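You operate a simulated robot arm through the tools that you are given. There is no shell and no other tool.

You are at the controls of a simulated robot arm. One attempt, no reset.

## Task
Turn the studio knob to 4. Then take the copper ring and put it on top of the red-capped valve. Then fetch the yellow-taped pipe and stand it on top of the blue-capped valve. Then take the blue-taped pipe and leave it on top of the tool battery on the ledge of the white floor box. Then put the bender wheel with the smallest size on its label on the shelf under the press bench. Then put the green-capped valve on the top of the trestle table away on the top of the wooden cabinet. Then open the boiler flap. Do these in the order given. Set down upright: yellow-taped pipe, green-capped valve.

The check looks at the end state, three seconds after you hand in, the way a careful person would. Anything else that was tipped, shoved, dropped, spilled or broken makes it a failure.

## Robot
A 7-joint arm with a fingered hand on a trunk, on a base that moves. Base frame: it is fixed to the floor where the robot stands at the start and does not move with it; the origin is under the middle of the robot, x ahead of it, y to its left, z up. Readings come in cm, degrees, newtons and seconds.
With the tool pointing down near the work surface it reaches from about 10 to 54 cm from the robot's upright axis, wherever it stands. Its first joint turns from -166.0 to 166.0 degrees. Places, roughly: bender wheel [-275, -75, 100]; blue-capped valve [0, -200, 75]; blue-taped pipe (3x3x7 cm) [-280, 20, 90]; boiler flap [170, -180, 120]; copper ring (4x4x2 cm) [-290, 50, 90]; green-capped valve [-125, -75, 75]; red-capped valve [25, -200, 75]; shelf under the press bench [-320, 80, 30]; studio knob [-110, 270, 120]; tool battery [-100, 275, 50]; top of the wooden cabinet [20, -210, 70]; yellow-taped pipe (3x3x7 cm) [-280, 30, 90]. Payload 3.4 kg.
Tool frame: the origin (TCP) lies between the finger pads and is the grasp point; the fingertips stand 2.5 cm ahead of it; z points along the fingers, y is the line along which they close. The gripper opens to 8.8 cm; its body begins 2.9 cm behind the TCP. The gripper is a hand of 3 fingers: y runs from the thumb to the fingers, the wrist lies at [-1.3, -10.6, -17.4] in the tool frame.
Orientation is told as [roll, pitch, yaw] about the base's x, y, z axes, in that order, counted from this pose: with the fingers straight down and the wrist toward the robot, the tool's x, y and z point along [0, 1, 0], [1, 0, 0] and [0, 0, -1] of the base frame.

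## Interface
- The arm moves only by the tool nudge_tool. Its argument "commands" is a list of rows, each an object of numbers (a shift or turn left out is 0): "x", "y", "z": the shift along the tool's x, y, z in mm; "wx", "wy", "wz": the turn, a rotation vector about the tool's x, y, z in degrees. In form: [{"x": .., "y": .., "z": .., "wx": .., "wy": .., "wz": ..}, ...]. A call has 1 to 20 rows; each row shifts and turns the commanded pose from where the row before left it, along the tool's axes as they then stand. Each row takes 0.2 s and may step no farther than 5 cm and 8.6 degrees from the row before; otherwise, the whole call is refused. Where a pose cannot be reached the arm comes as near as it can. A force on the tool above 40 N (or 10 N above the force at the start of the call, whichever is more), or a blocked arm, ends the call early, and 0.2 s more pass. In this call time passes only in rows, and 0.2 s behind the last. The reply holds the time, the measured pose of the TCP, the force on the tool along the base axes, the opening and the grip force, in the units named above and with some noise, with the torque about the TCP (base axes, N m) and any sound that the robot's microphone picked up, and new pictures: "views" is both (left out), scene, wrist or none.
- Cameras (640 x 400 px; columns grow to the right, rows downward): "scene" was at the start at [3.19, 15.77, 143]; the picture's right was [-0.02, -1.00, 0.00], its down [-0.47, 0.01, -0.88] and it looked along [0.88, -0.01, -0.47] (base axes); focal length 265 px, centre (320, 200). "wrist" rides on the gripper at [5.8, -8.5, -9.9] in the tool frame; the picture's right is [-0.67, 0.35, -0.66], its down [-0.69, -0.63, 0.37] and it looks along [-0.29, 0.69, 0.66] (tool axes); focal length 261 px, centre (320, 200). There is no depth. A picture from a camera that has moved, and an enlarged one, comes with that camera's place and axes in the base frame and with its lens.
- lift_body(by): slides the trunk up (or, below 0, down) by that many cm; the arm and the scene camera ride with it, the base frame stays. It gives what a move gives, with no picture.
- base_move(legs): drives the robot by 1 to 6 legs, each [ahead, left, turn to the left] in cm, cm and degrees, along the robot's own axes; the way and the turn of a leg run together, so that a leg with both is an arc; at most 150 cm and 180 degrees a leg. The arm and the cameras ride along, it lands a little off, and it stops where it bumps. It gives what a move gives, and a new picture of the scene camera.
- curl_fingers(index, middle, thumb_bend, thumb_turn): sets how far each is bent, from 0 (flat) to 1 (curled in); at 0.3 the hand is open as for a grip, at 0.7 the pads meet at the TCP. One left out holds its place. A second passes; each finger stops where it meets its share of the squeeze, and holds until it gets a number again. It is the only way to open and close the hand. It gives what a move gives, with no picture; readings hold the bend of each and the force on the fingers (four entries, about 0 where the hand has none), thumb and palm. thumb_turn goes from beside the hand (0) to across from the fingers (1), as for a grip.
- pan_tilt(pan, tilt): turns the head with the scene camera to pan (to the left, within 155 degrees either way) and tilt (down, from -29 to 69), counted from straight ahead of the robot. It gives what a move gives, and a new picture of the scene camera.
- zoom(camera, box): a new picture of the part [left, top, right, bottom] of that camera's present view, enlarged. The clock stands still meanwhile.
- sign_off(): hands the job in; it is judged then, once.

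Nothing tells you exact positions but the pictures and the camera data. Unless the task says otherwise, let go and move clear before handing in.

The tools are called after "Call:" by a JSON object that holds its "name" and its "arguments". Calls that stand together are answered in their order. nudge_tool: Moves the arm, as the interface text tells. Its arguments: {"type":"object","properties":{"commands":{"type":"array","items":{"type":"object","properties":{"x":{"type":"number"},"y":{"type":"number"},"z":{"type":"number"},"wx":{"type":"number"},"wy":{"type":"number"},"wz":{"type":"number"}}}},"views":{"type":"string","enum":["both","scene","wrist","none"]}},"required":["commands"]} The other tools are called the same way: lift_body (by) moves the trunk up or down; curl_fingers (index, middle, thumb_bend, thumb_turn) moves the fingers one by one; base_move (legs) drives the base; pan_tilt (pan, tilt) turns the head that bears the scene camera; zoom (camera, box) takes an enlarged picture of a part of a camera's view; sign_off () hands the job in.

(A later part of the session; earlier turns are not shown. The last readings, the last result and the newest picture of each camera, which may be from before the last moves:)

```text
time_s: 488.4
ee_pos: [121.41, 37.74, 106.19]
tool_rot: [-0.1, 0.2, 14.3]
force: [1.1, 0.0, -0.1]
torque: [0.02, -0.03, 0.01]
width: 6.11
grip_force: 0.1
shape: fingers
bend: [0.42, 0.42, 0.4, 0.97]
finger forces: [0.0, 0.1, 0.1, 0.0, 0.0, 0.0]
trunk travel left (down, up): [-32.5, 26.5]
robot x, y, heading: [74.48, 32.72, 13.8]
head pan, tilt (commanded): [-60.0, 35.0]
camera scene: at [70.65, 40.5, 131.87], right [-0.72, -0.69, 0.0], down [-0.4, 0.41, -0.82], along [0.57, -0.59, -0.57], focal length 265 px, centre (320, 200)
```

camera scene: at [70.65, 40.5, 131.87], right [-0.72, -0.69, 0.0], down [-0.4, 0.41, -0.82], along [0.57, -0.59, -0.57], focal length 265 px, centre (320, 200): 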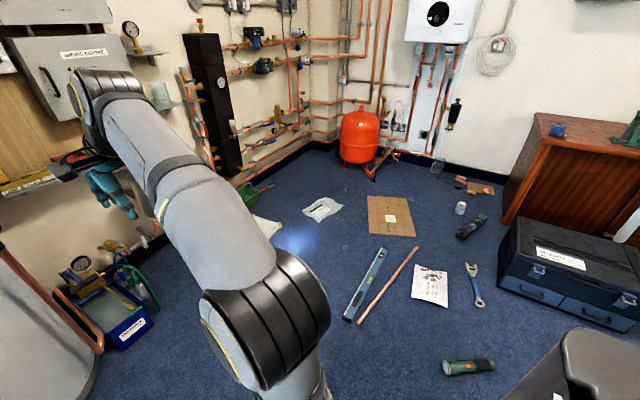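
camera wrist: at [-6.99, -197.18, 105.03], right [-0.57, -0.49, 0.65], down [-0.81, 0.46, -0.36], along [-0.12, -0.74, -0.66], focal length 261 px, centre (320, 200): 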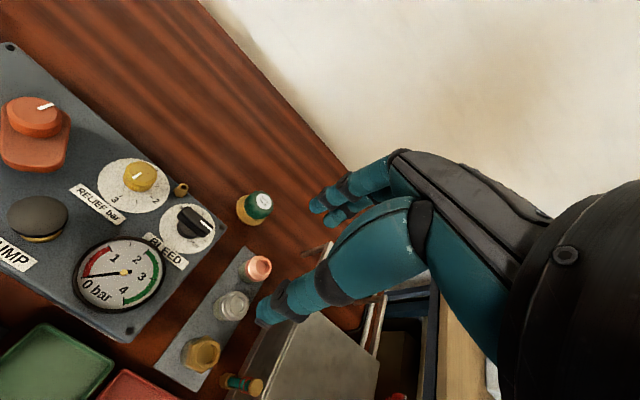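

Call:
{"name": "pan_tilt", "arguments": {"pan": -65, "tilt": 5}}

Call:
{"name": "zoom", "arguments": {"camera": "scene", "box": [330, 80, 490, 230]}}

```text
time_s: 489.4
ee_pos: [121.39, 37.85, 106.18]
tool_rot: [0.0, 0.2, 14.3]
force: [-0.3, -0.7, 0.5]
torque: [-0.02, 0.02, 0.02]
width: 6.1
grip_force: 0.1
shape: fingers
bend: [0.42, 0.42, 0.4, 0.97]
finger forces: [0.0, 0.0, 0.1, 0.1, 0.0, 0.1]
trunk travel left (down, up): [-32.5, 26.5]
robot x, y, heading: [74.09, 32.64, 13.4]
head pan, tilt (commanded): [-65.0, 5.0]
camera scene: at [70.3, 39.69, 136.68], right [-0.78, -0.63, 0.0], down [-0.06, 0.07, -1.0], along [0.62, -0.78, -0.09], focal length 265 px, centre (320, 200)
```

scene: 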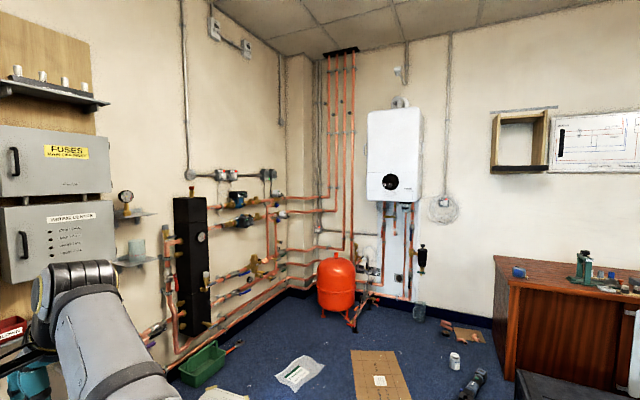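

```text
2.67 times, centred on (410, 155) of scene
camera zoom: at [70.3, 39.69, 136.68], right [-0.78, -0.63, 0.0], down [-0.06, 0.07, -1.0], along [0.62, -0.78, -0.09], focal length 706 px, centre (80, 320)
```

zoom: 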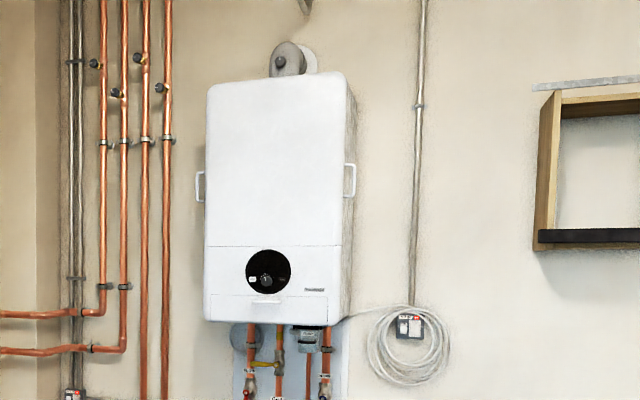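

The flap is the narrow panel along the bottom front of the boiler (about z=115–121, centre near (168, -185)), with a small lip at its top middle. I'll drive round to the lane in front of it: forward, then turn right to face the boiler wall.

Call:
{"name": "base_move", "arguments": {"legs": [[51, 0, -1.2], [0, 0, -90]]}}

Call:
{"name": "pan_tilt", "arguments": {"pan": 0, "tilt": 45}}

```text
time_s: 496.1
ee_pos: [128.61, -2.81, 106.18]
tool_rot: [-0.1, 0.1, -75.8]
force: [0.2, 0.1, -0.5]
torque: [0.02, -0.03, 0.02]
width: 6.11
grip_force: 0.0
shape: fingers
bend: [0.42, 0.42, 0.4, 0.97]
finger forces: [0.0, 0.1, 0.0, 0.0, 0.0, 0.0]
trunk travel left (down, up): [-32.5, 26.5]
robot x, y, heading: [123.57, 44.4, -76.3]
head pan, tilt (commanded): [-65.0, 5.0]
camera scene: at [130.56, 48.32, 136.69], right [-0.63, 0.78, 0.0], down [0.07, 0.05, -1.0], along [-0.78, -0.62, -0.09], focal length 265 px, centre (320, 200)
```

scene: 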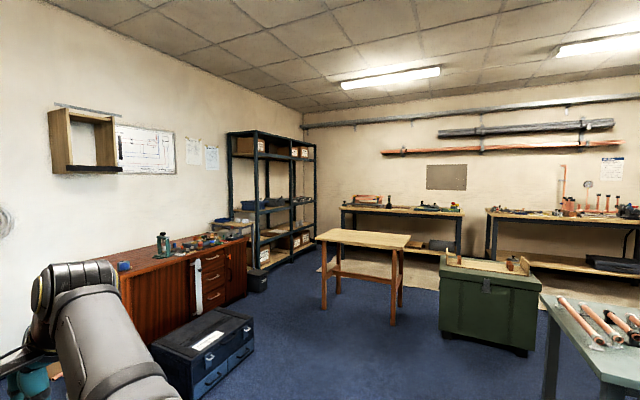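

```text
time_s: 497.5
ee_pos: [128.52, -2.91, 106.24]
tool_rot: [0.0, 0.2, -75.8]
force: [0.8, -0.1, -0.6]
torque: [-0.05, -0.01, 0.0]
width: 6.1
grip_force: 0.1
shape: fingers
bend: [0.42, 0.42, 0.4, 0.97]
finger forces: [0.0, 0.1, 0.0, 0.0, 0.0, 0.0]
trunk travel left (down, up): [-32.5, 26.5]
robot x, y, heading: [123.89, 44.48, -76.2]
head pan, tilt (commanded): [0.0, 45.0]
camera scene: at [139.65, 46.16, 130.39], right [-0.97, -0.24, 0.0], down [-0.17, 0.69, -0.71], along [0.17, -0.69, -0.71], focal length 265 px, centre (320, 200)
```

scene: 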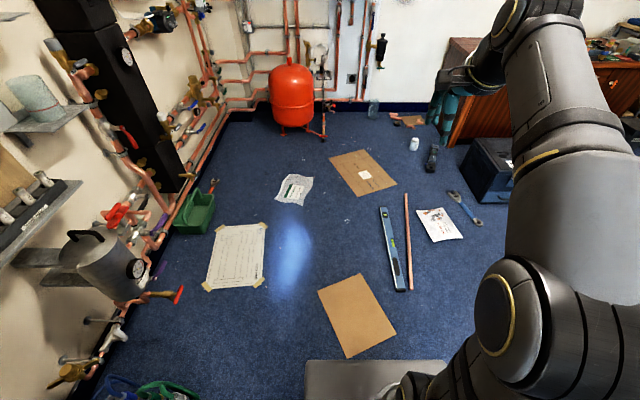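

I can see the lane between the spirit level (X≈109) and the plastic bag (X≈156): about 46 cm. I'll centre on X=132 with exact heading and go step by step.

Call:
{"name": "base_move", "arguments": {"legs": [[0, 0, -1.4], [40, 1.5, 0]]}}

```text
time_s: 500.4
ee_pos: [138.26, -42.22, 106.28]
tool_rot: [-0.1, 0.2, -76.5]
force: [-0.7, -0.6, 0.1]
torque: [0.0, -0.01, 0.02]
width: 6.12
grip_force: 0.0
shape: fingers
bend: [0.42, 0.42, 0.4, 0.97]
finger forces: [0.1, 0.1, 0.1, 0.0, 0.0, 0.0]
trunk travel left (down, up): [-32.5, 26.5]
robot x, y, heading: [134.29, 5.36, -77.2]
head pan, tilt (commanded): [0.0, 45.0]
camera scene: at [150.01, 6.84, 130.39], right [-0.97, -0.22, 0.0], down [-0.16, 0.69, -0.71], along [0.16, -0.69, -0.71], focal length 265 px, centre (320, 200)
```

scene: 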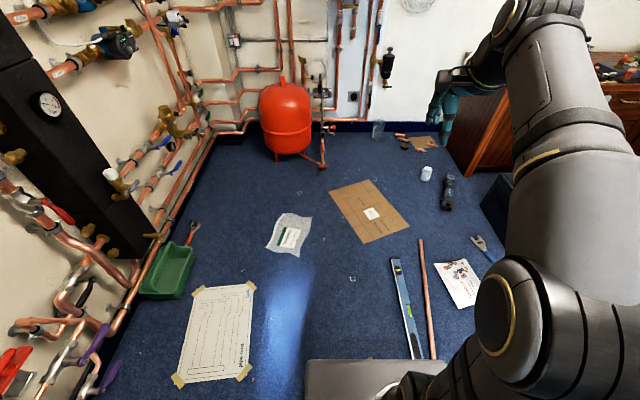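

Call:
{"name": "base_move", "arguments": {"legs": [[50, -1.2, -0.4]]}}

```text
time_s: 503.2
ee_pos: [147.87, -89.92, 106.31]
tool_rot: [0.0, 0.2, -76.7]
force: [0.2, -0.5, 0.9]
torque: [0.02, -0.01, 0.01]
width: 6.11
grip_force: 0.1
shape: fingers
bend: [0.42, 0.42, 0.4, 0.97]
finger forces: [0.0, 0.0, 0.0, 0.1, 0.1, 0.0]
trunk travel left (down, up): [-32.5, 26.5]
robot x, y, heading: [143.54, -42.6, -77.3]
head pan, tilt (commanded): [0.0, 45.0]
camera scene: at [159.69, -41.0, 130.39], right [-0.98, -0.22, 0.0], down [-0.16, 0.69, -0.71], along [0.16, -0.69, -0.71], focal length 265 px, centre (320, 200)
```

scene: 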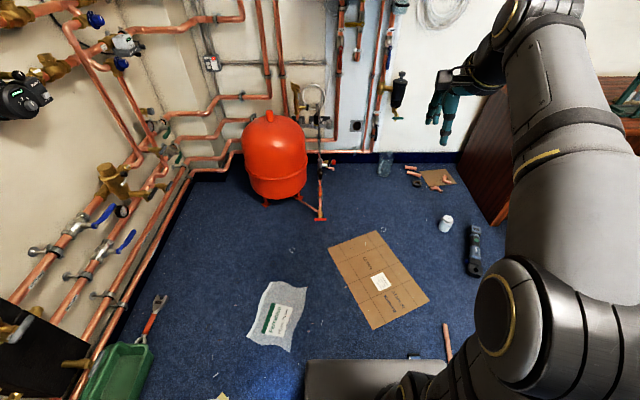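

Call:
{"name": "base_move", "arguments": {"legs": [[45, 0, -0.3]]}}

Call:
{"name": "pan_tilt", "arguments": {"pan": 0, "tilt": 10}}

Call:
{"name": "zoom", "arguments": {"camera": "scene", "box": [240, 100, 480, 250]}}

```text
time_s: 506.0
ee_pos: [157.09, -134.07, 106.13]
tool_rot: [0.1, 0.1, -77.5]
force: [-0.2, 0.3, 1.4]
torque: [-0.01, 0.0, 0.01]
width: 6.09
grip_force: 0.0
shape: fingers
bend: [0.42, 0.42, 0.4, 0.97]
finger forces: [0.0, 0.0, 0.0, 0.1, 0.0, 0.0]
trunk travel left (down, up): [-32.5, 26.5]
robot x, y, heading: [153.5, -86.53, -77.9]
head pan, tilt (commanded): [0.0, 45.0]
camera scene: at [169.39, -85.33, 130.39], right [-0.98, -0.21, 0.0], down [-0.15, 0.69, -0.71], along [0.15, -0.69, -0.71], focal length 265 px, centre (320, 200)
```

scene: 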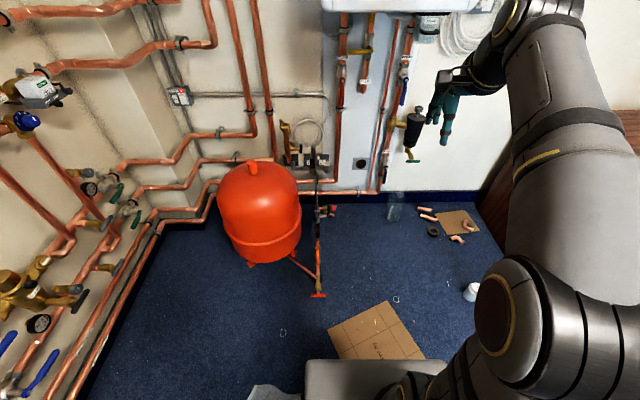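

```text
time_s: 507.0
ee_pos: [156.84, -134.05, 106.14]
tool_rot: [0.0, 0.1, -77.5]
force: [-0.4, 0.0, -0.9]
torque: [0.01, -0.04, 0.0]
width: 6.1
grip_force: 0.0
shape: fingers
bend: [0.42, 0.42, 0.4, 0.97]
finger forces: [0.0, 0.0, 0.0, 0.1, 0.0, 0.0]
trunk travel left (down, up): [-32.5, 26.5]
robot x, y, heading: [153.58, -86.43, -77.8]
head pan, tilt (commanded): [0.0, 10.0]
camera scene: at [169.64, -86.48, 135.88], right [-0.98, -0.21, 0.0], down [-0.04, 0.17, -0.98], along [0.2, -0.96, -0.17], focal length 265 px, centre (320, 200)
```

scene: 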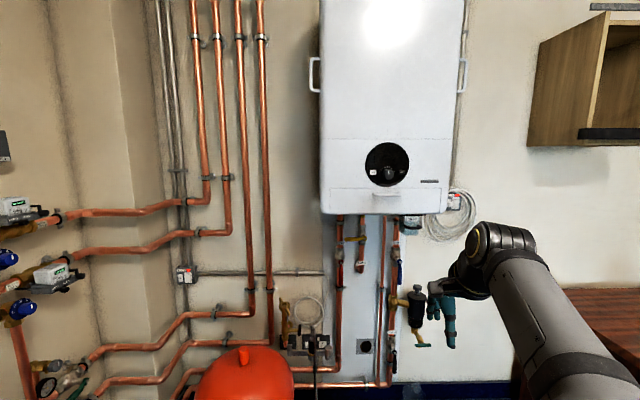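

```text
2.67 times, centred on (360, 175) of scene
camera zoom: at [169.64, -86.48, 135.88], right [-0.98, -0.21, 0.0], down [-0.04, 0.17, -0.98], along [0.2, -0.96, -0.17], focal length 706 px, centre (213, 267)
```

zoom: 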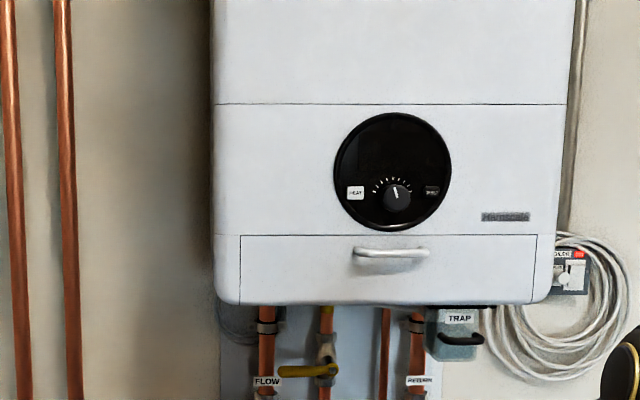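

The flap has a bar handle near its top (handle at about (166, -177.6, 122.5)) and hinges along the bottom. I'll first reconfigure the arm here: lower the trunk and level the hand to point forward.

Call:
{"name": "lift_body", "arguments": {"by": -16}}

Call:
{"name": "nudge_tool", "arguments": {"commands": [{"wx": -8.2}, {"wx": -8.2}, {"wx": -8.2}, {"wx": -8.2}, {"wx": -8.2}, {"wx": -8.2}, {"y": 30.2, "z": -26.3}, {"y": 30.2, "z": -26.3}, {"y": 30.2, "z": -26.3}, {"y": 30.2, "z": -26.3}, {"y": 30.2, "z": -26.3}, {"y": 30.2, "z": -26.3}, {"y": 30.2, "z": -26.3}, {"wx": -8.2}, {"wx": -8.2}, {"wx": -8.2}, {"wx": -8.2}, {"wx": -8}], "views": "both"}}

```text
time_s: 508.8
ee_pos: [156.99, -134.17, 90.18]
tool_rot: [0.0, 0.3, -77.4]
force: [-0.3, -0.4, 0.6]
torque: [-0.01, 0.01, 0.01]
width: 6.13
grip_force: 0.0
shape: fingers
bend: [0.42, 0.42, 0.4, 0.97]
finger forces: [0.0, 0.0, 0.0, 0.0, 0.0, 0.0]
trunk travel left (down, up): [-16.5, 42.5]
robot x, y, heading: [153.14, -86.6, -78.0]
head pan, tilt (commanded): [0.0, 10.0]
```

```text
time_s: 512.6
ee_pos: [156.88, -134.16, 118.04]
tool_rot: [-21.4, -89.9, -56.1]
force: [0.7, -0.2, 0.0]
torque: [0.01, 0.02, -0.02]
width: 6.12
grip_force: 0.1
shape: fingers
bend: [0.42, 0.42, 0.4, 0.97]
finger forces: [0.1, 0.0, 0.0, 0.0, 0.0, 0.0]
trunk travel left (down, up): [-16.5, 42.5]
robot x, y, heading: [153.51, -86.86, -77.8]
head pan, tilt (commanded): [0.0, 10.0]
camera scene: at [169.65, -86.46, 119.88], right [-0.98, -0.21, 0.0], down [-0.04, 0.17, -0.98], along [0.2, -0.96, -0.17], focal length 265 px, centre (320, 200)
camera wrist: at [160.47, -123.13, 109.64], right [-0.79, 0.5, 0.35], down [-0.59, -0.5, -0.63], along [-0.14, -0.71, 0.69], focal length 261 px, centre (320, 200)
```

scene: 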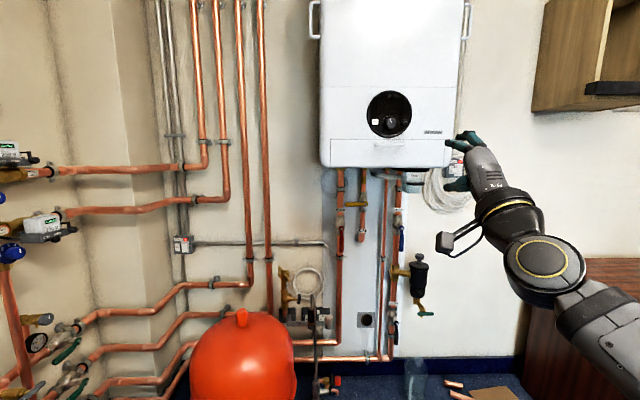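
wrist: 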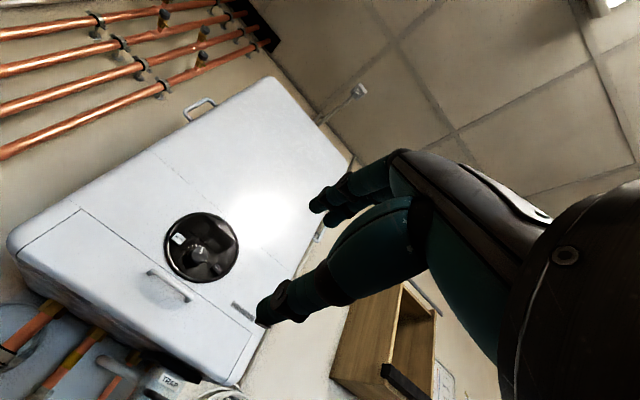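

Call:
{"name": "zoom", "arguments": {"camera": "scene", "box": [310, 70, 470, 180]}}

Call:
{"name": "zoom", "arguments": {"camera": "wrist", "box": [0, 180, 280, 380]}}

```text
3.64 times, centred on (390, 125) of scene
camera zoom: at [169.65, -86.46, 119.88], right [-0.98, -0.21, 0.0], down [-0.04, 0.17, -0.98], along [0.2, -0.96, -0.17], focal length 963 px, centre (66, 473)
```

zoom: 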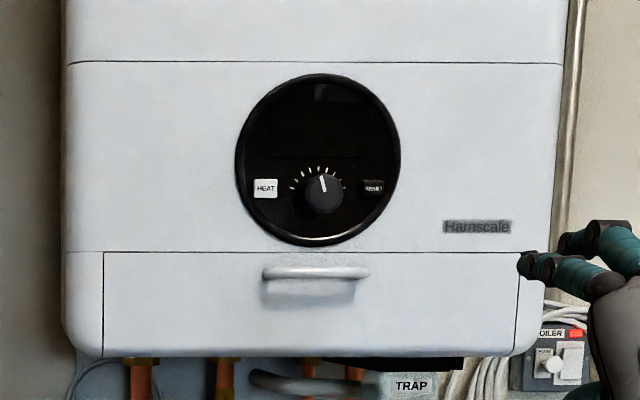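

```text
2.00 times, centred on (140, 280) of wrist
camera zoom: at [160.47, -123.13, 109.64], right [-0.79, 0.5, 0.35], down [-0.59, -0.5, -0.63], along [-0.14, -0.71, 0.69], focal length 521 px, centre (680, 40)
```

zoom: 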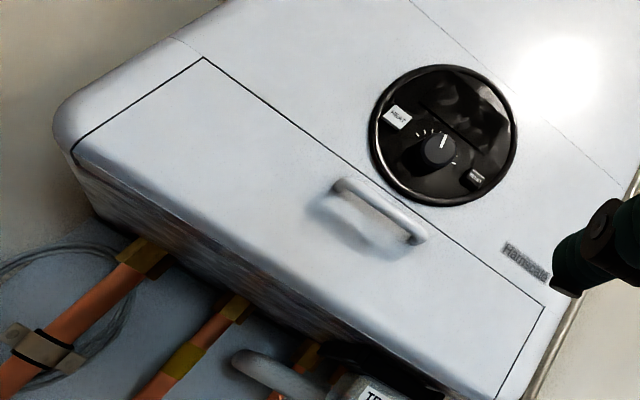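

Handle refined to (166.3, -176.8, 122.7). I'll drive the last stretch: straight past the level's end, then slightly right, keeping clear of the vessel's leg at X≈148.

Call:
{"name": "base_move", "arguments": {"legs": [[18, 0, 0], [14, -6, 0]]}}

Call:
{"name": "lift_body", "arguments": {"by": 4.5}}

Call:
{"name": "pan_tilt", "arguments": {"pan": -5, "tilt": 15}}

Call:
{"name": "zoom", "arguments": {"camera": "wrist", "box": [0, 0, 640, 400]}}

```text
time_s: 515.2
ee_pos: [158.51, -165.85, 118.08]
tool_rot: [-14.1, -89.8, -62.6]
force: [0.0, -0.4, -0.8]
torque: [-0.01, 0.0, -0.04]
width: 6.08
grip_force: 0.2
shape: fingers
bend: [0.42, 0.42, 0.4, 0.97]
finger forces: [0.0, 0.1, 0.0, 0.1, 0.0, 0.1]
trunk travel left (down, up): [-16.5, 42.5]
robot x, y, heading: [154.37, -118.55, -77.4]
head pan, tilt (commanded): [0.0, 10.0]
stopped in leg 2: the robot was blocked; the commanded pose is now the measured one
camera scene: at [170.49, -118.13, 119.88], right [-0.97, -0.22, 0.0], down [-0.04, 0.17, -0.98], along [0.22, -0.96, -0.17], focal length 265 px, centre (320, 200)
```

scene: 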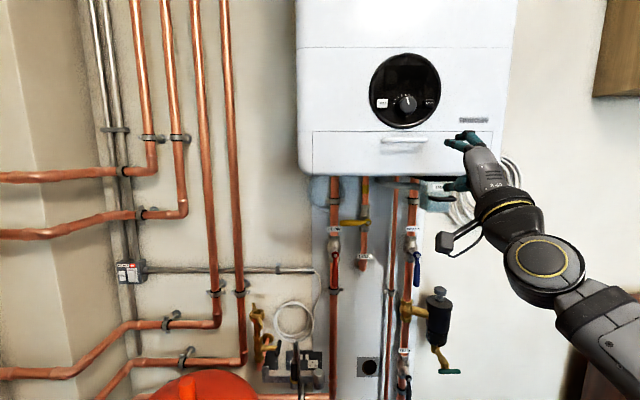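

```text
time_s: 516.1
ee_pos: [158.52, -165.92, 122.67]
tool_rot: [-15.0, -89.8, -61.7]
force: [0.6, -0.3, 0.5]
torque: [0.01, -0.01, -0.02]
width: 6.13
grip_force: 0.0
shape: fingers
bend: [0.42, 0.42, 0.4, 0.97]
finger forces: [0.1, 0.0, 0.1, 0.0, 0.0, 0.0]
trunk travel left (down, up): [-21.0, 38.0]
robot x, y, heading: [154.34, -118.6, -77.1]
head pan, tilt (commanded): [0.0, 10.0]
```

```text
time_s: 516.7
ee_pos: [158.5, -166.06, 122.59]
tool_rot: [-15.3, -89.7, -61.5]
force: [0.3, 0.4, 0.2]
torque: [0.01, -0.03, -0.01]
width: 6.11
grip_force: 0.0
shape: fingers
bend: [0.42, 0.42, 0.4, 0.97]
finger forces: [0.1, 0.0, 0.0, 0.0, 0.0, 0.0]
trunk travel left (down, up): [-21.0, 38.0]
robot x, y, heading: [154.03, -118.28, -77.1]
head pan, tilt (commanded): [-5.0, 15.0]
camera scene: at [169.71, -118.32, 123.57], right [-0.99, -0.14, 0.0], down [-0.04, 0.26, -0.97], along [0.13, -0.96, -0.26], focal length 265 px, centre (320, 200)
```

scene: 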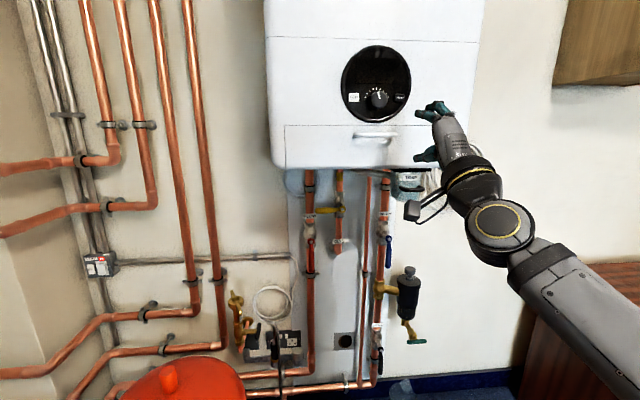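

```text
1.00 times, centred on (320, 200) of wrist (not enlarged: the box is as wide or as high as the picture)
camera zoom: at [161.9, -154.89, 114.17], right [-0.8, 0.48, 0.35], down [-0.58, -0.51, -0.63], along [-0.12, -0.71, 0.69], focal length 261 px, centre (320, 200)
```

zoom: 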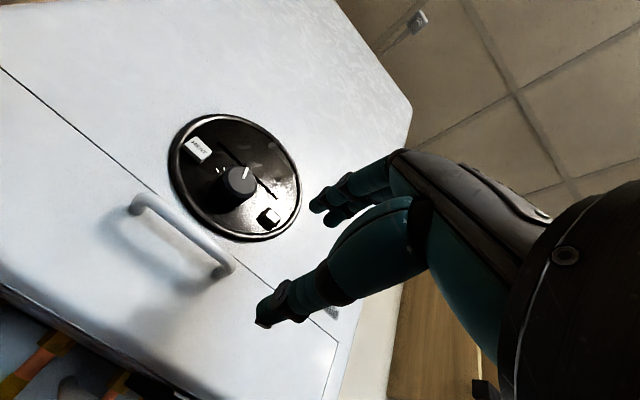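

I was stopped right at the target spot. Let me look down to see what I touched.

Call:
{"name": "pan_tilt", "arguments": {"pan": 20, "tilt": 65}}

Call:
{"name": "pan_tilt", "arguments": {"pan": -30, "tilt": 65}}

```text
time_s: 517.9
ee_pos: [158.49, -165.92, 122.65]
tool_rot: [-14.5, -89.7, -62.2]
force: [-0.4, 0.0, -0.3]
torque: [0.0, -0.02, -0.01]
width: 6.1
grip_force: 0.1
shape: fingers
bend: [0.42, 0.42, 0.4, 0.97]
finger forces: [0.0, 0.0, 0.0, 0.0, 0.1, 0.0]
trunk travel left (down, up): [-21.0, 38.0]
robot x, y, heading: [154.36, -118.86, -77.0]
head pan, tilt (commanded): [20.0, 65.0]
camera scene: at [171.72, -114.18, 116.39], right [-0.84, -0.54, 0.0], down [-0.49, 0.76, -0.42], along [0.23, -0.36, -0.91], focal length 265 px, centre (320, 200)
```

scene: 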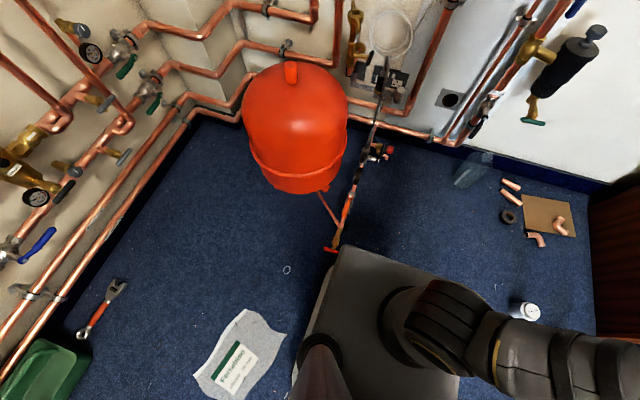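

```text
time_s: 519.1
ee_pos: [158.53, -165.99, 122.64]
tool_rot: [-15.2, -89.8, -61.4]
force: [0.3, 0.2, 1.1]
torque: [0.02, 0.01, 0.04]
width: 6.12
grip_force: 0.0
shape: fingers
bend: [0.42, 0.42, 0.4, 0.97]
finger forces: [0.0, 0.1, 0.0, 0.0, 0.0, 0.1]
trunk travel left (down, up): [-21.0, 38.0]
robot x, y, heading: [154.51, -118.56, -77.3]
head pan, tilt (commanded): [-30.0, 65.0]
camera scene: at [166.64, -114.87, 116.38], right [-0.96, 0.29, 0.0], down [0.27, 0.87, -0.42], along [-0.12, -0.4, -0.91], focal length 265 px, centre (320, 200)
```

scene: 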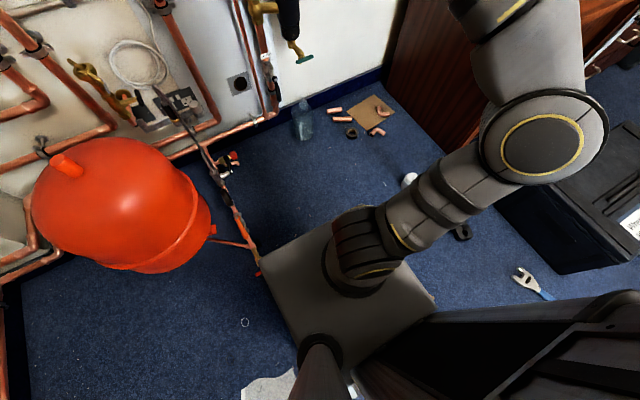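

My front-left corner is touching the red foot of the vessel's pipe stand. I'll ease back 2 cm and right 2 cm, then look at the handle again.

Call:
{"name": "base_move", "arguments": {"legs": [[-2, -2, 0]]}}

Call:
{"name": "pan_tilt", "arguments": {"pan": -5, "tilt": 12}}

Call:
{"name": "zoom", "arguments": {"camera": "scene", "box": [300, 80, 480, 200]}}

Call:
{"name": "zoom", "arguments": {"camera": "wrist", "box": [0, 0, 640, 400]}}

```text
time_s: 519.9
ee_pos: [156.16, -164.27, 122.67]
tool_rot: [-15.7, -89.8, -61.0]
force: [0.8, -0.1, -0.2]
torque: [0.01, -0.03, 0.0]
width: 6.08
grip_force: 0.1
shape: fingers
bend: [0.42, 0.42, 0.4, 0.97]
finger forces: [0.1, 0.1, 0.0, 0.1, 0.1, 0.1]
trunk travel left (down, up): [-21.0, 38.0]
robot x, y, heading: [152.07, -117.14, -77.1]
head pan, tilt (commanded): [-30.0, 65.0]
camera scene: at [164.28, -113.27, 116.38], right [-0.96, 0.3, 0.0], down [0.27, 0.87, -0.42], along [-0.12, -0.4, -0.91], focal length 265 px, centre (320, 200)
```

scene: 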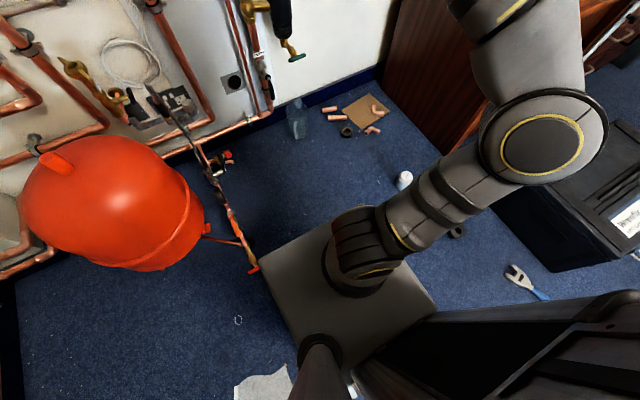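

```text
time_s: 521.1
ee_pos: [156.15, -164.31, 122.68]
tool_rot: [-15.0, -89.6, -61.7]
force: [-0.4, 0.5, 0.2]
torque: [-0.01, 0.02, 0.0]
width: 6.09
grip_force: 0.0
shape: fingers
bend: [0.42, 0.42, 0.4, 0.97]
finger forces: [0.0, 0.0, 0.0, 0.1, 0.0, 0.0]
trunk travel left (down, up): [-21.0, 38.0]
robot x, y, heading: [151.71, -117.2, -77.1]
head pan, tilt (commanded): [-5.0, 12.0]
camera scene: at [167.33, -116.7, 124.05], right [-0.99, -0.14, 0.0], down [-0.03, 0.21, -0.98], along [0.13, -0.97, -0.21], focal length 265 px, centre (320, 200)
```

scene: 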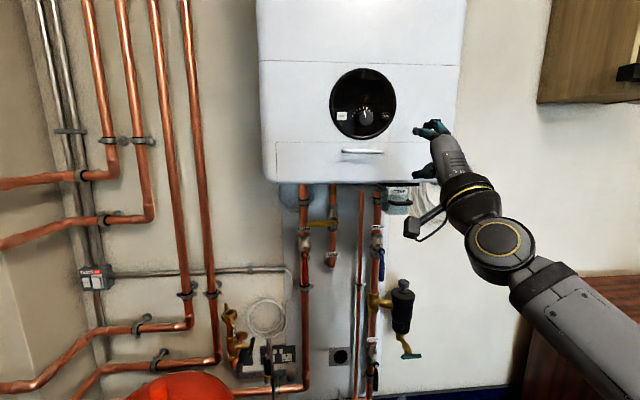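

```text
3.33 times, centred on (390, 140) of scene
camera zoom: at [167.33, -116.7, 124.05], right [-0.99, -0.14, 0.0], down [-0.03, 0.21, -0.98], along [0.13, -0.97, -0.21], focal length 882 px, centre (87, 400)
```

zoom: 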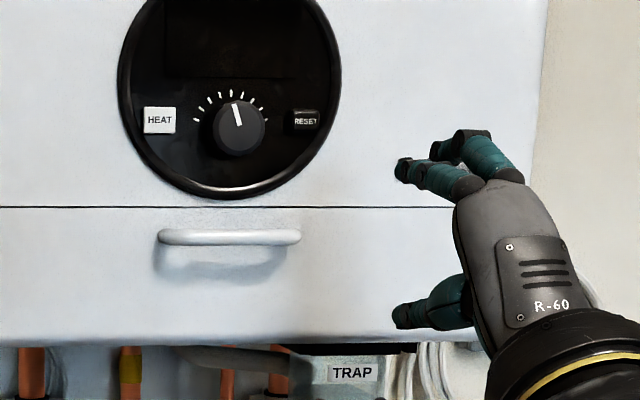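

```text
1.00 times, centred on (320, 200) of wrist (not enlarged: the box is as wide or as high as the picture)
camera zoom: at [159.54, -153.28, 114.17], right [-0.8, 0.48, 0.35], down [-0.58, -0.51, -0.63], along [-0.12, -0.71, 0.69], focal length 261 px, centre (320, 200)
```

zoom: 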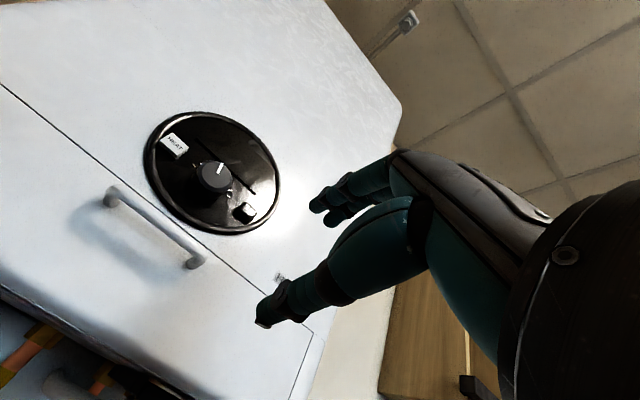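

Handle centre: (166.25, -175.9, 122.5). I'll narrow the fingers, align laterally, and approach.

Call:
{"name": "curl_fingers", "arguments": {"index": 0.48, "middle": 0.48, "thumb_bend": 0.48}}

Call:
{"name": "nudge_tool", "arguments": {"commands": [{"x": 35.8}, {"x": 35.8}, {"z": 40}, {"z": 30}], "views": "both"}}

Call:
{"name": "zoom", "arguments": {"camera": "scene", "box": [300, 80, 480, 200]}}

```text
time_s: 522.1
ee_pos: [156.21, -164.35, 122.62]
tool_rot: [-15.1, -89.8, -61.5]
force: [-0.7, 0.0, 1.1]
torque: [0.0, 0.0, 0.02]
width: 4.65
grip_force: 0.1
shape: fingers
bend: [0.48, 0.48, 0.48, 0.97]
finger forces: [0.0, 0.0, 0.0, 0.0, 0.0, 0.0]
trunk travel left (down, up): [-21.0, 38.0]
robot x, y, heading: [152.19, -116.97, -77.3]
head pan, tilt (commanded): [-5.0, 12.0]
```

```text
time_s: 523.1
ee_pos: [164.88, -169.46, 122.74]
tool_rot: [-27.1, -89.8, -49.7]
force: [-1.4, 0.3, 0.1]
torque: [-0.01, 0.04, 0.02]
width: 4.64
grip_force: 0.1
shape: fingers
bend: [0.48, 0.48, 0.48, 0.97]
finger forces: [0.1, 0.0, 0.1, 0.0, 0.0, 0.1]
trunk travel left (down, up): [-21.0, 38.0]
robot x, y, heading: [151.73, -116.79, -77.2]
head pan, tilt (commanded): [-5.0, 12.0]
camera scene: at [167.32, -116.69, 124.06], right [-0.99, -0.14, 0.0], down [-0.03, 0.21, -0.98], along [0.13, -0.97, -0.21], focal length 265 px, centre (320, 200)
camera wrist: at [168.26, -158.43, 114.15], right [-0.8, 0.48, 0.35], down [-0.58, -0.51, -0.63], along [-0.12, -0.71, 0.69], focal length 261 px, centre (320, 200)
```

scene: 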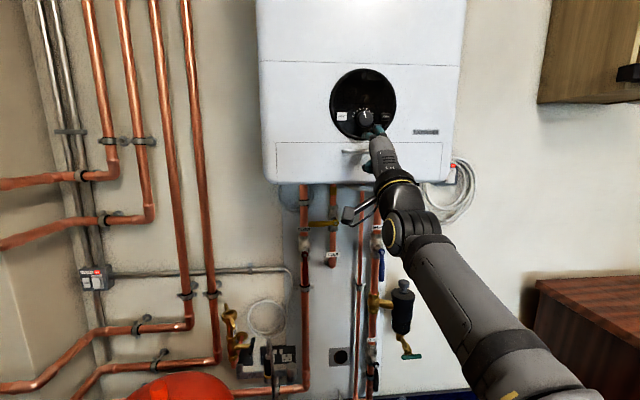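
wrist: 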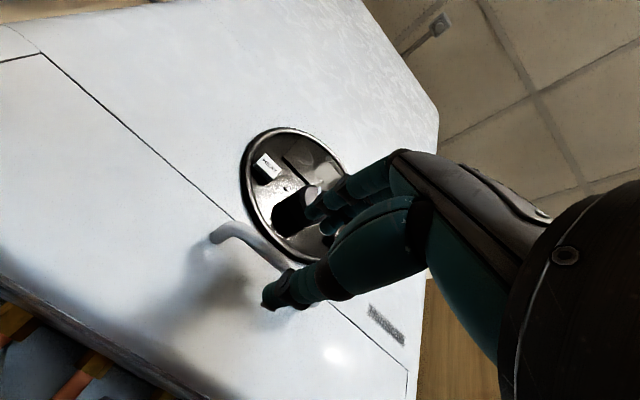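

```text
3.33 times, centred on (390, 140) of scene
camera zoom: at [167.32, -116.69, 124.06], right [-0.99, -0.14, 0.0], down [-0.03, 0.21, -0.98], along [0.13, -0.97, -0.21], focal length 882 px, centre (87, 400)
```

zoom: 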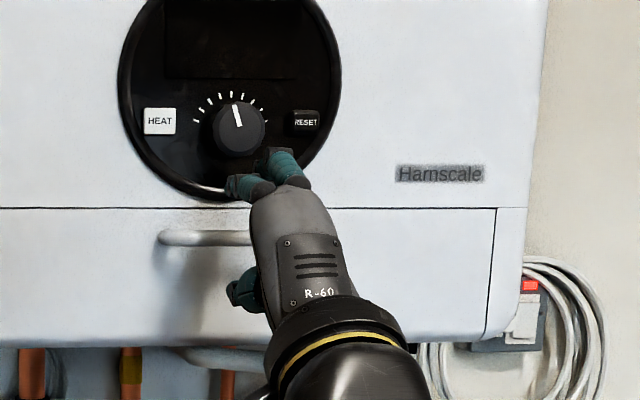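

Lined up with the handle. I'll narrow the grip so the upper fingers stay below the dial knob, lower slightly, and advance so the fingertips straddle the bar.

Call:
{"name": "curl_fingers", "arguments": {"index": 0.53, "middle": 0.53, "thumb_bend": 0.53}}

Call:
{"name": "nudge_tool", "arguments": {"commands": [{"y": -3, "z": 20}, {"z": 15}, {"z": 10}], "views": "both"}}

Call:
{"name": "zoom", "arguments": {"camera": "wrist", "box": [160, 150, 440, 325]}}

```text
time_s: 524.1
ee_pos: [164.8, -169.44, 122.71]
tool_rot: [-14.5, -89.8, -62.1]
force: [0.3, 0.1, -0.3]
torque: [0.01, 0.0, 0.01]
width: 3.57
grip_force: 0.1
shape: fingers
bend: [0.53, 0.53, 0.53, 0.97]
finger forces: [0.0, 0.0, 0.1, 0.0, 0.0, 0.0]
trunk travel left (down, up): [-21.0, 38.0]
robot x, y, heading: [151.75, -116.89, -77.4]
head pan, tilt (commanded): [-5.0, 12.0]
```

```text
time_s: 524.9
ee_pos: [165.78, -173.9, 122.21]
tool_rot: [-8.5, -89.8, -68.2]
force: [0.1, 0.4, 0.2]
torque: [-0.01, 0.01, 0.01]
width: 3.55
grip_force: 0.0
shape: fingers
bend: [0.53, 0.53, 0.53, 0.97]
finger forces: [0.1, 0.0, 0.0, 0.0, 0.1, 0.1]
trunk travel left (down, up): [-21.0, 38.0]
robot x, y, heading: [151.96, -116.82, -77.3]
head pan, tilt (commanded): [-5.0, 12.0]
camera scene: at [167.34, -116.7, 124.06], right [-0.99, -0.14, 0.0], down [-0.03, 0.21, -0.98], along [0.13, -0.97, -0.21], focal length 265 px, centre (320, 200)
camera wrist: at [169.21, -162.83, 113.8], right [-0.8, 0.48, 0.35], down [-0.58, -0.51, -0.63], along [-0.12, -0.71, 0.69], focal length 261 px, centre (320, 200)
```

scene: 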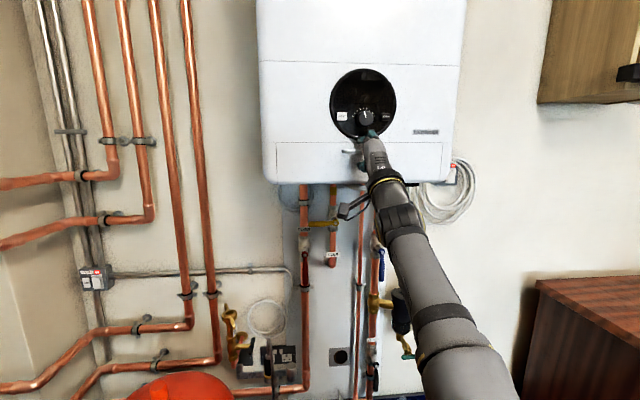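
wrist: 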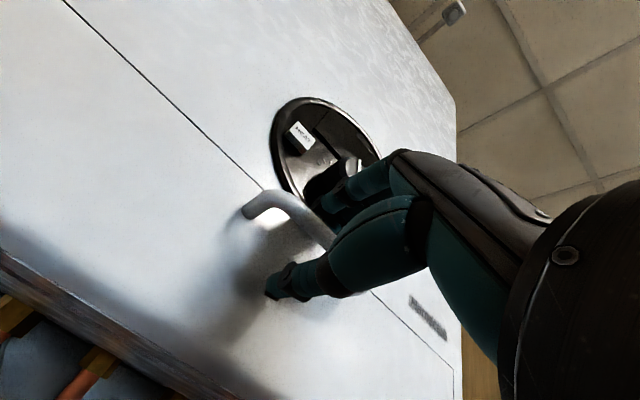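

```text
2.29 times, centred on (300, 238) of wrist
camera zoom: at [169.21, -162.83, 113.8], right [-0.8, 0.48, 0.35], down [-0.58, -0.51, -0.63], along [-0.12, -0.71, 0.69], focal length 596 px, centre (366, 114)
```

zoom: 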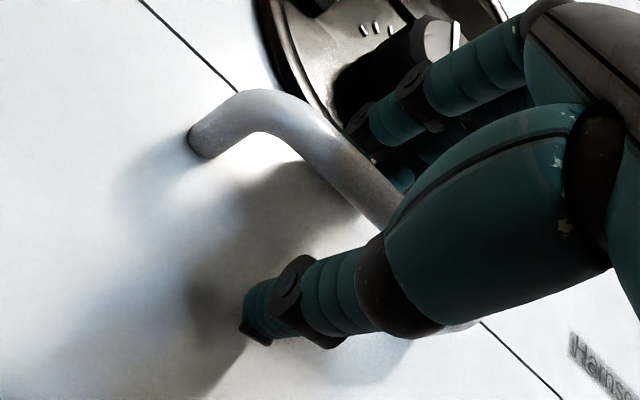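

The bar is between the upper fingers and the thumb. Advancing a bit more, then closing.

Call:
{"name": "nudge_tool", "arguments": {"commands": [{"z": 6}, {"z": 4}], "views": "none"}}

Call:
{"name": "curl_fingers", "arguments": {"index": 0.64, "middle": 0.64, "thumb_bend": 0.64}}

Call:
{"name": "zoom", "arguments": {"camera": "wrist", "box": [160, 150, 440, 325]}}

```text
time_s: 525.5
ee_pos: [165.99, -174.26, 122.89]
tool_rot: [-173.7, -89.7, 97.1]
force: [-4.2, 23.5, -2.4]
torque: [-0.53, -0.11, 0.12]
width: 3.4
grip_force: 11.8
shape: fingers
bend: [0.55, 0.54, 0.53, 0.97]
finger forces: [15.9, 7.8, 0.0, 0.0, 0.1, 0.0]
trunk travel left (down, up): [-21.0, 38.0]
robot x, y, heading: [151.9, -117.28, -77.2]
head pan, tilt (commanded): [-5.0, 12.0]
```

```text
time_s: 526.5
ee_pos: [165.82, -174.35, 122.69]
tool_rot: [-159.3, -90.0, 82.6]
force: [-5.9, 21.3, 8.8]
torque: [-0.62, -0.03, -0.08]
width: 1.23
grip_force: 18.9
shape: fingers
bend: [0.63, 0.58, 0.64, 0.97]
finger forces: [3.7, 33.4, 0.0, 0.0, 0.4, 0.1]
trunk travel left (down, up): [-21.0, 38.0]
robot x, y, heading: [151.77, -117.22, -77.3]
head pan, tilt (commanded): [-5.0, 12.0]
```

```text
2.29 times, centred on (300, 238) of wrist
camera zoom: at [169.28, -163.32, 114.13], right [-0.8, 0.48, 0.35], down [-0.58, -0.52, -0.63], along [-0.12, -0.71, 0.7], focal length 596 px, centre (366, 114)
```

zoom: 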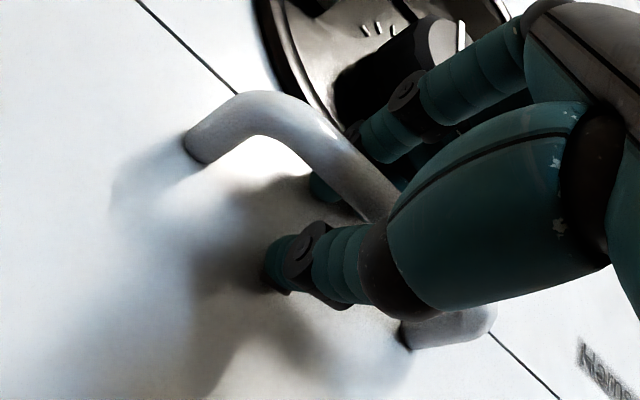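

The fingers have curled over the bar with tips behind it. I'll pull back gently and watch the forces.

Call:
{"name": "nudge_tool", "arguments": {"commands": [{"z": -5}, {"z": -5}], "views": "both"}}

Call:
{"name": "zoom", "arguments": {"camera": "wrist", "box": [160, 150, 440, 325]}}

```text
time_s: 527.1
ee_pos: [165.98, -174.07, 122.18]
tool_rot: [-14.3, -89.4, -62.4]
force: [1.5, -0.2, 5.6]
torque: [-0.15, 0.04, 0.0]
width: 1.14
grip_force: 2.8
shape: fingers
bend: [0.64, 0.57, 0.64, 0.97]
finger forces: [0.0, 5.4, 0.0, 0.0, 0.1, 0.0]
trunk travel left (down, up): [-21.0, 38.0]
robot x, y, heading: [152.07, -116.78, -77.0]
head pan, tilt (commanded): [-5.0, 12.0]
camera scene: at [167.34, -116.69, 124.05], right [-0.99, -0.14, 0.0], down [-0.03, 0.21, -0.98], along [0.13, -0.97, -0.21], focal length 265 px, centre (320, 200)
camera wrist: at [169.21, -162.94, 113.68], right [-0.8, 0.48, 0.36], down [-0.59, -0.51, -0.63], along [-0.12, -0.71, 0.69], focal length 261 px, centre (320, 200)
```

scene: 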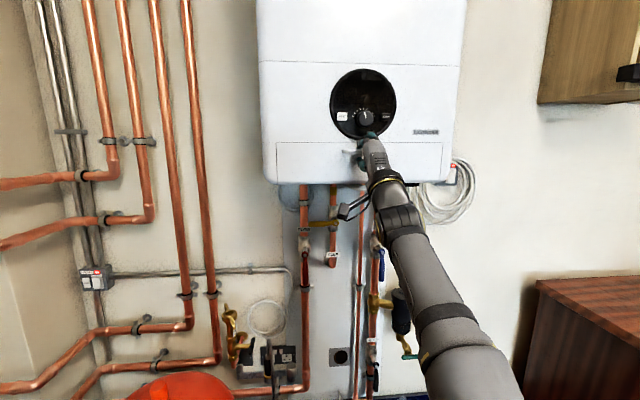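
wrist: 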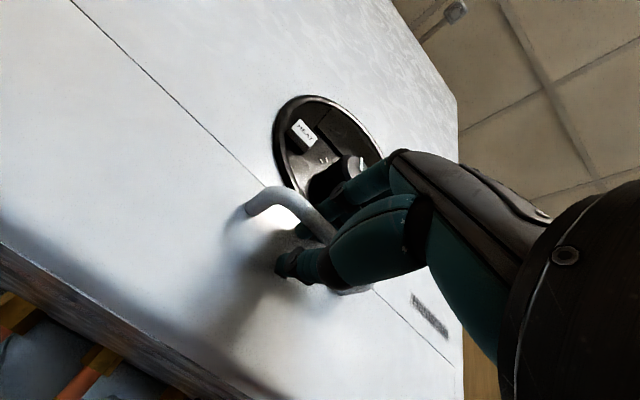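

```text
2.29 times, centred on (300, 238) of wrist
camera zoom: at [169.21, -162.94, 113.68], right [-0.8, 0.48, 0.36], down [-0.59, -0.51, -0.63], along [-0.12, -0.71, 0.69], focal length 596 px, centre (366, 114)
```

zoom: 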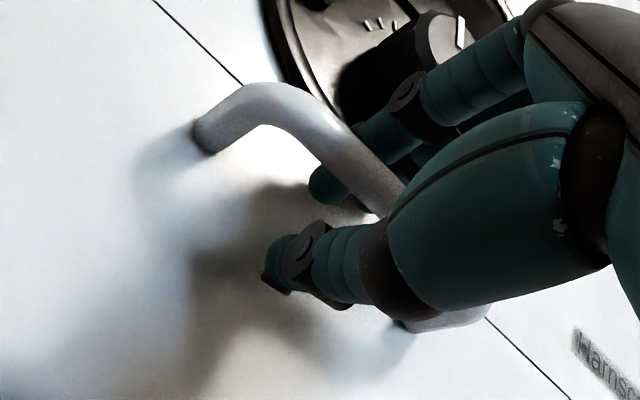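

The index is hooked behind the bar. I'll curl the fingers more to secure the hook, then pull back and down along the hinge arc.

Call:
{"name": "curl_fingers", "arguments": {"index": 0.78, "middle": 0.78, "thumb_bend": 0.62}}

Call:
{"name": "nudge_tool", "arguments": {"commands": [{"z": -6}, {"z": -6}, {"z": -6}], "views": "both"}}

Call:
{"name": "zoom", "arguments": {"camera": "wrist", "box": [160, 150, 440, 325]}}

```text
time_s: 528.1
ee_pos: [165.75, -173.8, 122.36]
tool_rot: [-31.3, -90.0, -45.3]
force: [0.4, 0.7, 11.7]
torque: [-0.35, 0.05, -0.04]
width: 0.0
grip_force: 7.5
shape: fingers
bend: [0.77, 0.52, 0.62, 0.97]
finger forces: [3.3, 11.6, 0.1, 0.1, 0.0, 0.1]
trunk travel left (down, up): [-21.0, 38.0]
robot x, y, heading: [152.05, -116.46, -77.1]
head pan, tilt (commanded): [-5.0, 12.0]
```

```text
time_s: 528.9
ee_pos: [165.32, -172.11, 122.33]
tool_rot: [-22.9, -89.7, -53.8]
force: [-0.6, -0.1, 5.2]
torque: [-0.32, 0.06, -0.09]
width: 0.15
grip_force: 7.2
shape: fingers
bend: [0.77, 0.53, 0.6, 0.97]
finger forces: [2.7, 9.3, 0.0, 0.0, 2.1, 0.0]
trunk travel left (down, up): [-21.0, 38.0]
robot x, y, heading: [152.18, -117.19, -77.1]
head pan, tilt (commanded): [-5.0, 12.0]
camera scene: at [167.32, -116.65, 124.05], right [-0.99, -0.14, 0.0], down [-0.03, 0.21, -0.98], along [0.13, -0.97, -0.21], focal length 265 px, centre (320, 200)
camera wrist: at [168.75, -161.08, 113.81], right [-0.8, 0.48, 0.35], down [-0.58, -0.51, -0.63], along [-0.12, -0.71, 0.69], focal length 261 px, centre (320, 200)
```

scene: 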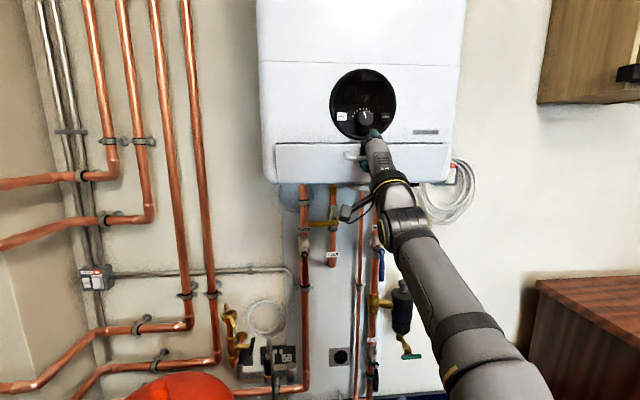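
wrist: 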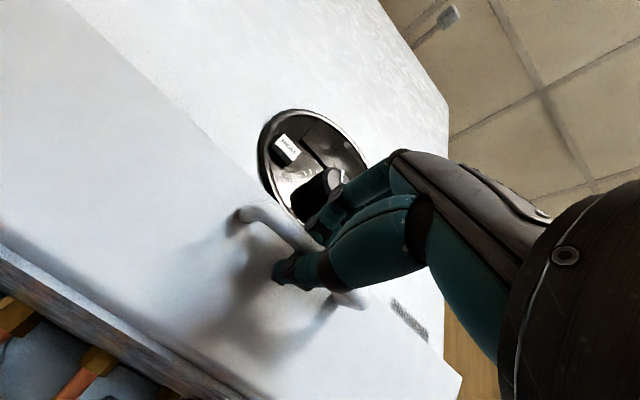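

```text
2.29 times, centred on (300, 238) of wrist
camera zoom: at [168.75, -161.08, 113.81], right [-0.8, 0.48, 0.35], down [-0.58, -0.51, -0.63], along [-0.12, -0.71, 0.69], focal length 596 px, centre (366, 114)
```

zoom: 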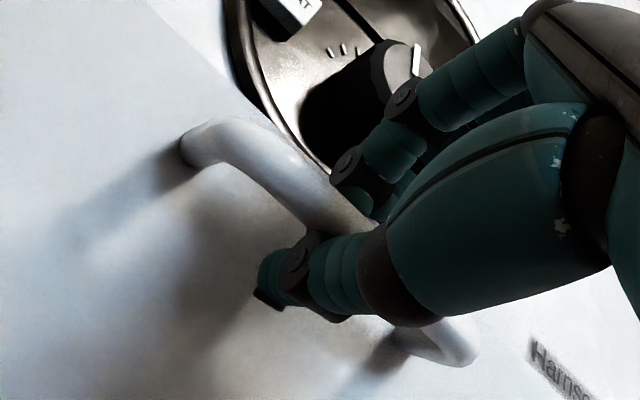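

The flap is starting to drop open (hinged at the bottom). Following the arc: back and down together.

Call:
{"name": "nudge_tool", "arguments": {"commands": [{"y": -6, "z": -6}, {"y": -7, "z": -6}, {"y": -8, "z": -6}], "views": "both"}}

Call:
{"name": "zoom", "arguments": {"camera": "scene", "box": [250, 100, 470, 220]}}

```text
time_s: 529.7
ee_pos: [164.9, -169.99, 120.58]
tool_rot: [-163.3, -89.7, 86.6]
force: [-0.9, 9.9, 15.4]
torque: [-0.77, 0.02, -0.14]
width: 0.5
grip_force: 14.1
shape: fingers
bend: [0.77, 0.49, 0.59, 0.97]
finger forces: [4.2, 20.4, 0.0, 0.1, 3.0, 0.0]
trunk travel left (down, up): [-21.0, 38.0]
robot x, y, heading: [151.89, -116.76, -77.5]
head pan, tilt (commanded): [-5.0, 12.0]
camera scene: at [167.31, -116.38, 124.08], right [-0.99, -0.14, 0.0], down [-0.03, 0.2, -0.98], along [0.13, -0.97, -0.21], focal length 265 px, centre (320, 200)
camera wrist: at [168.22, -158.96, 112.05], right [-0.8, 0.48, 0.35], down [-0.58, -0.52, -0.63], along [-0.12, -0.71, 0.7], focal length 261 px, centre (320, 200)
```

scene: 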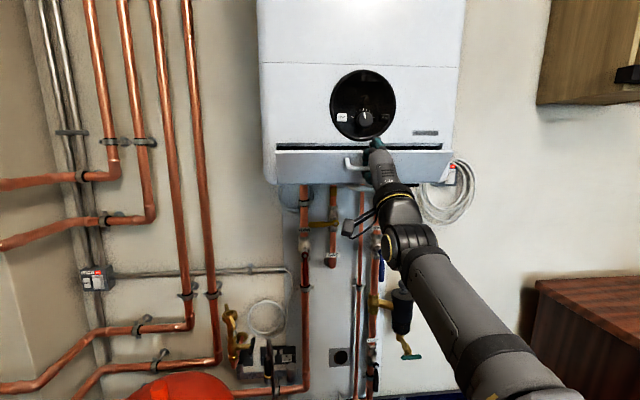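
wrist: 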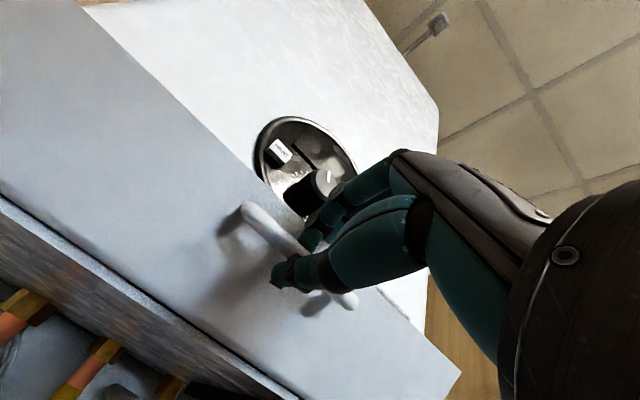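

```text
2.91 times, centred on (360, 160) of scene
camera zoom: at [167.31, -116.38, 124.08], right [-0.99, -0.14, 0.0], down [-0.03, 0.2, -0.98], along [0.13, -0.97, -0.21], focal length 770 px, centre (204, 316)
```

zoom: 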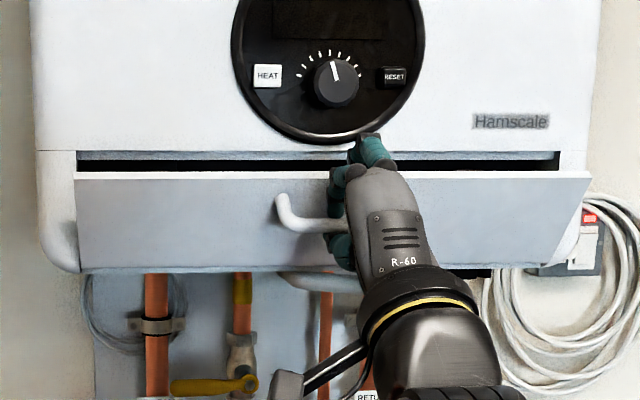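

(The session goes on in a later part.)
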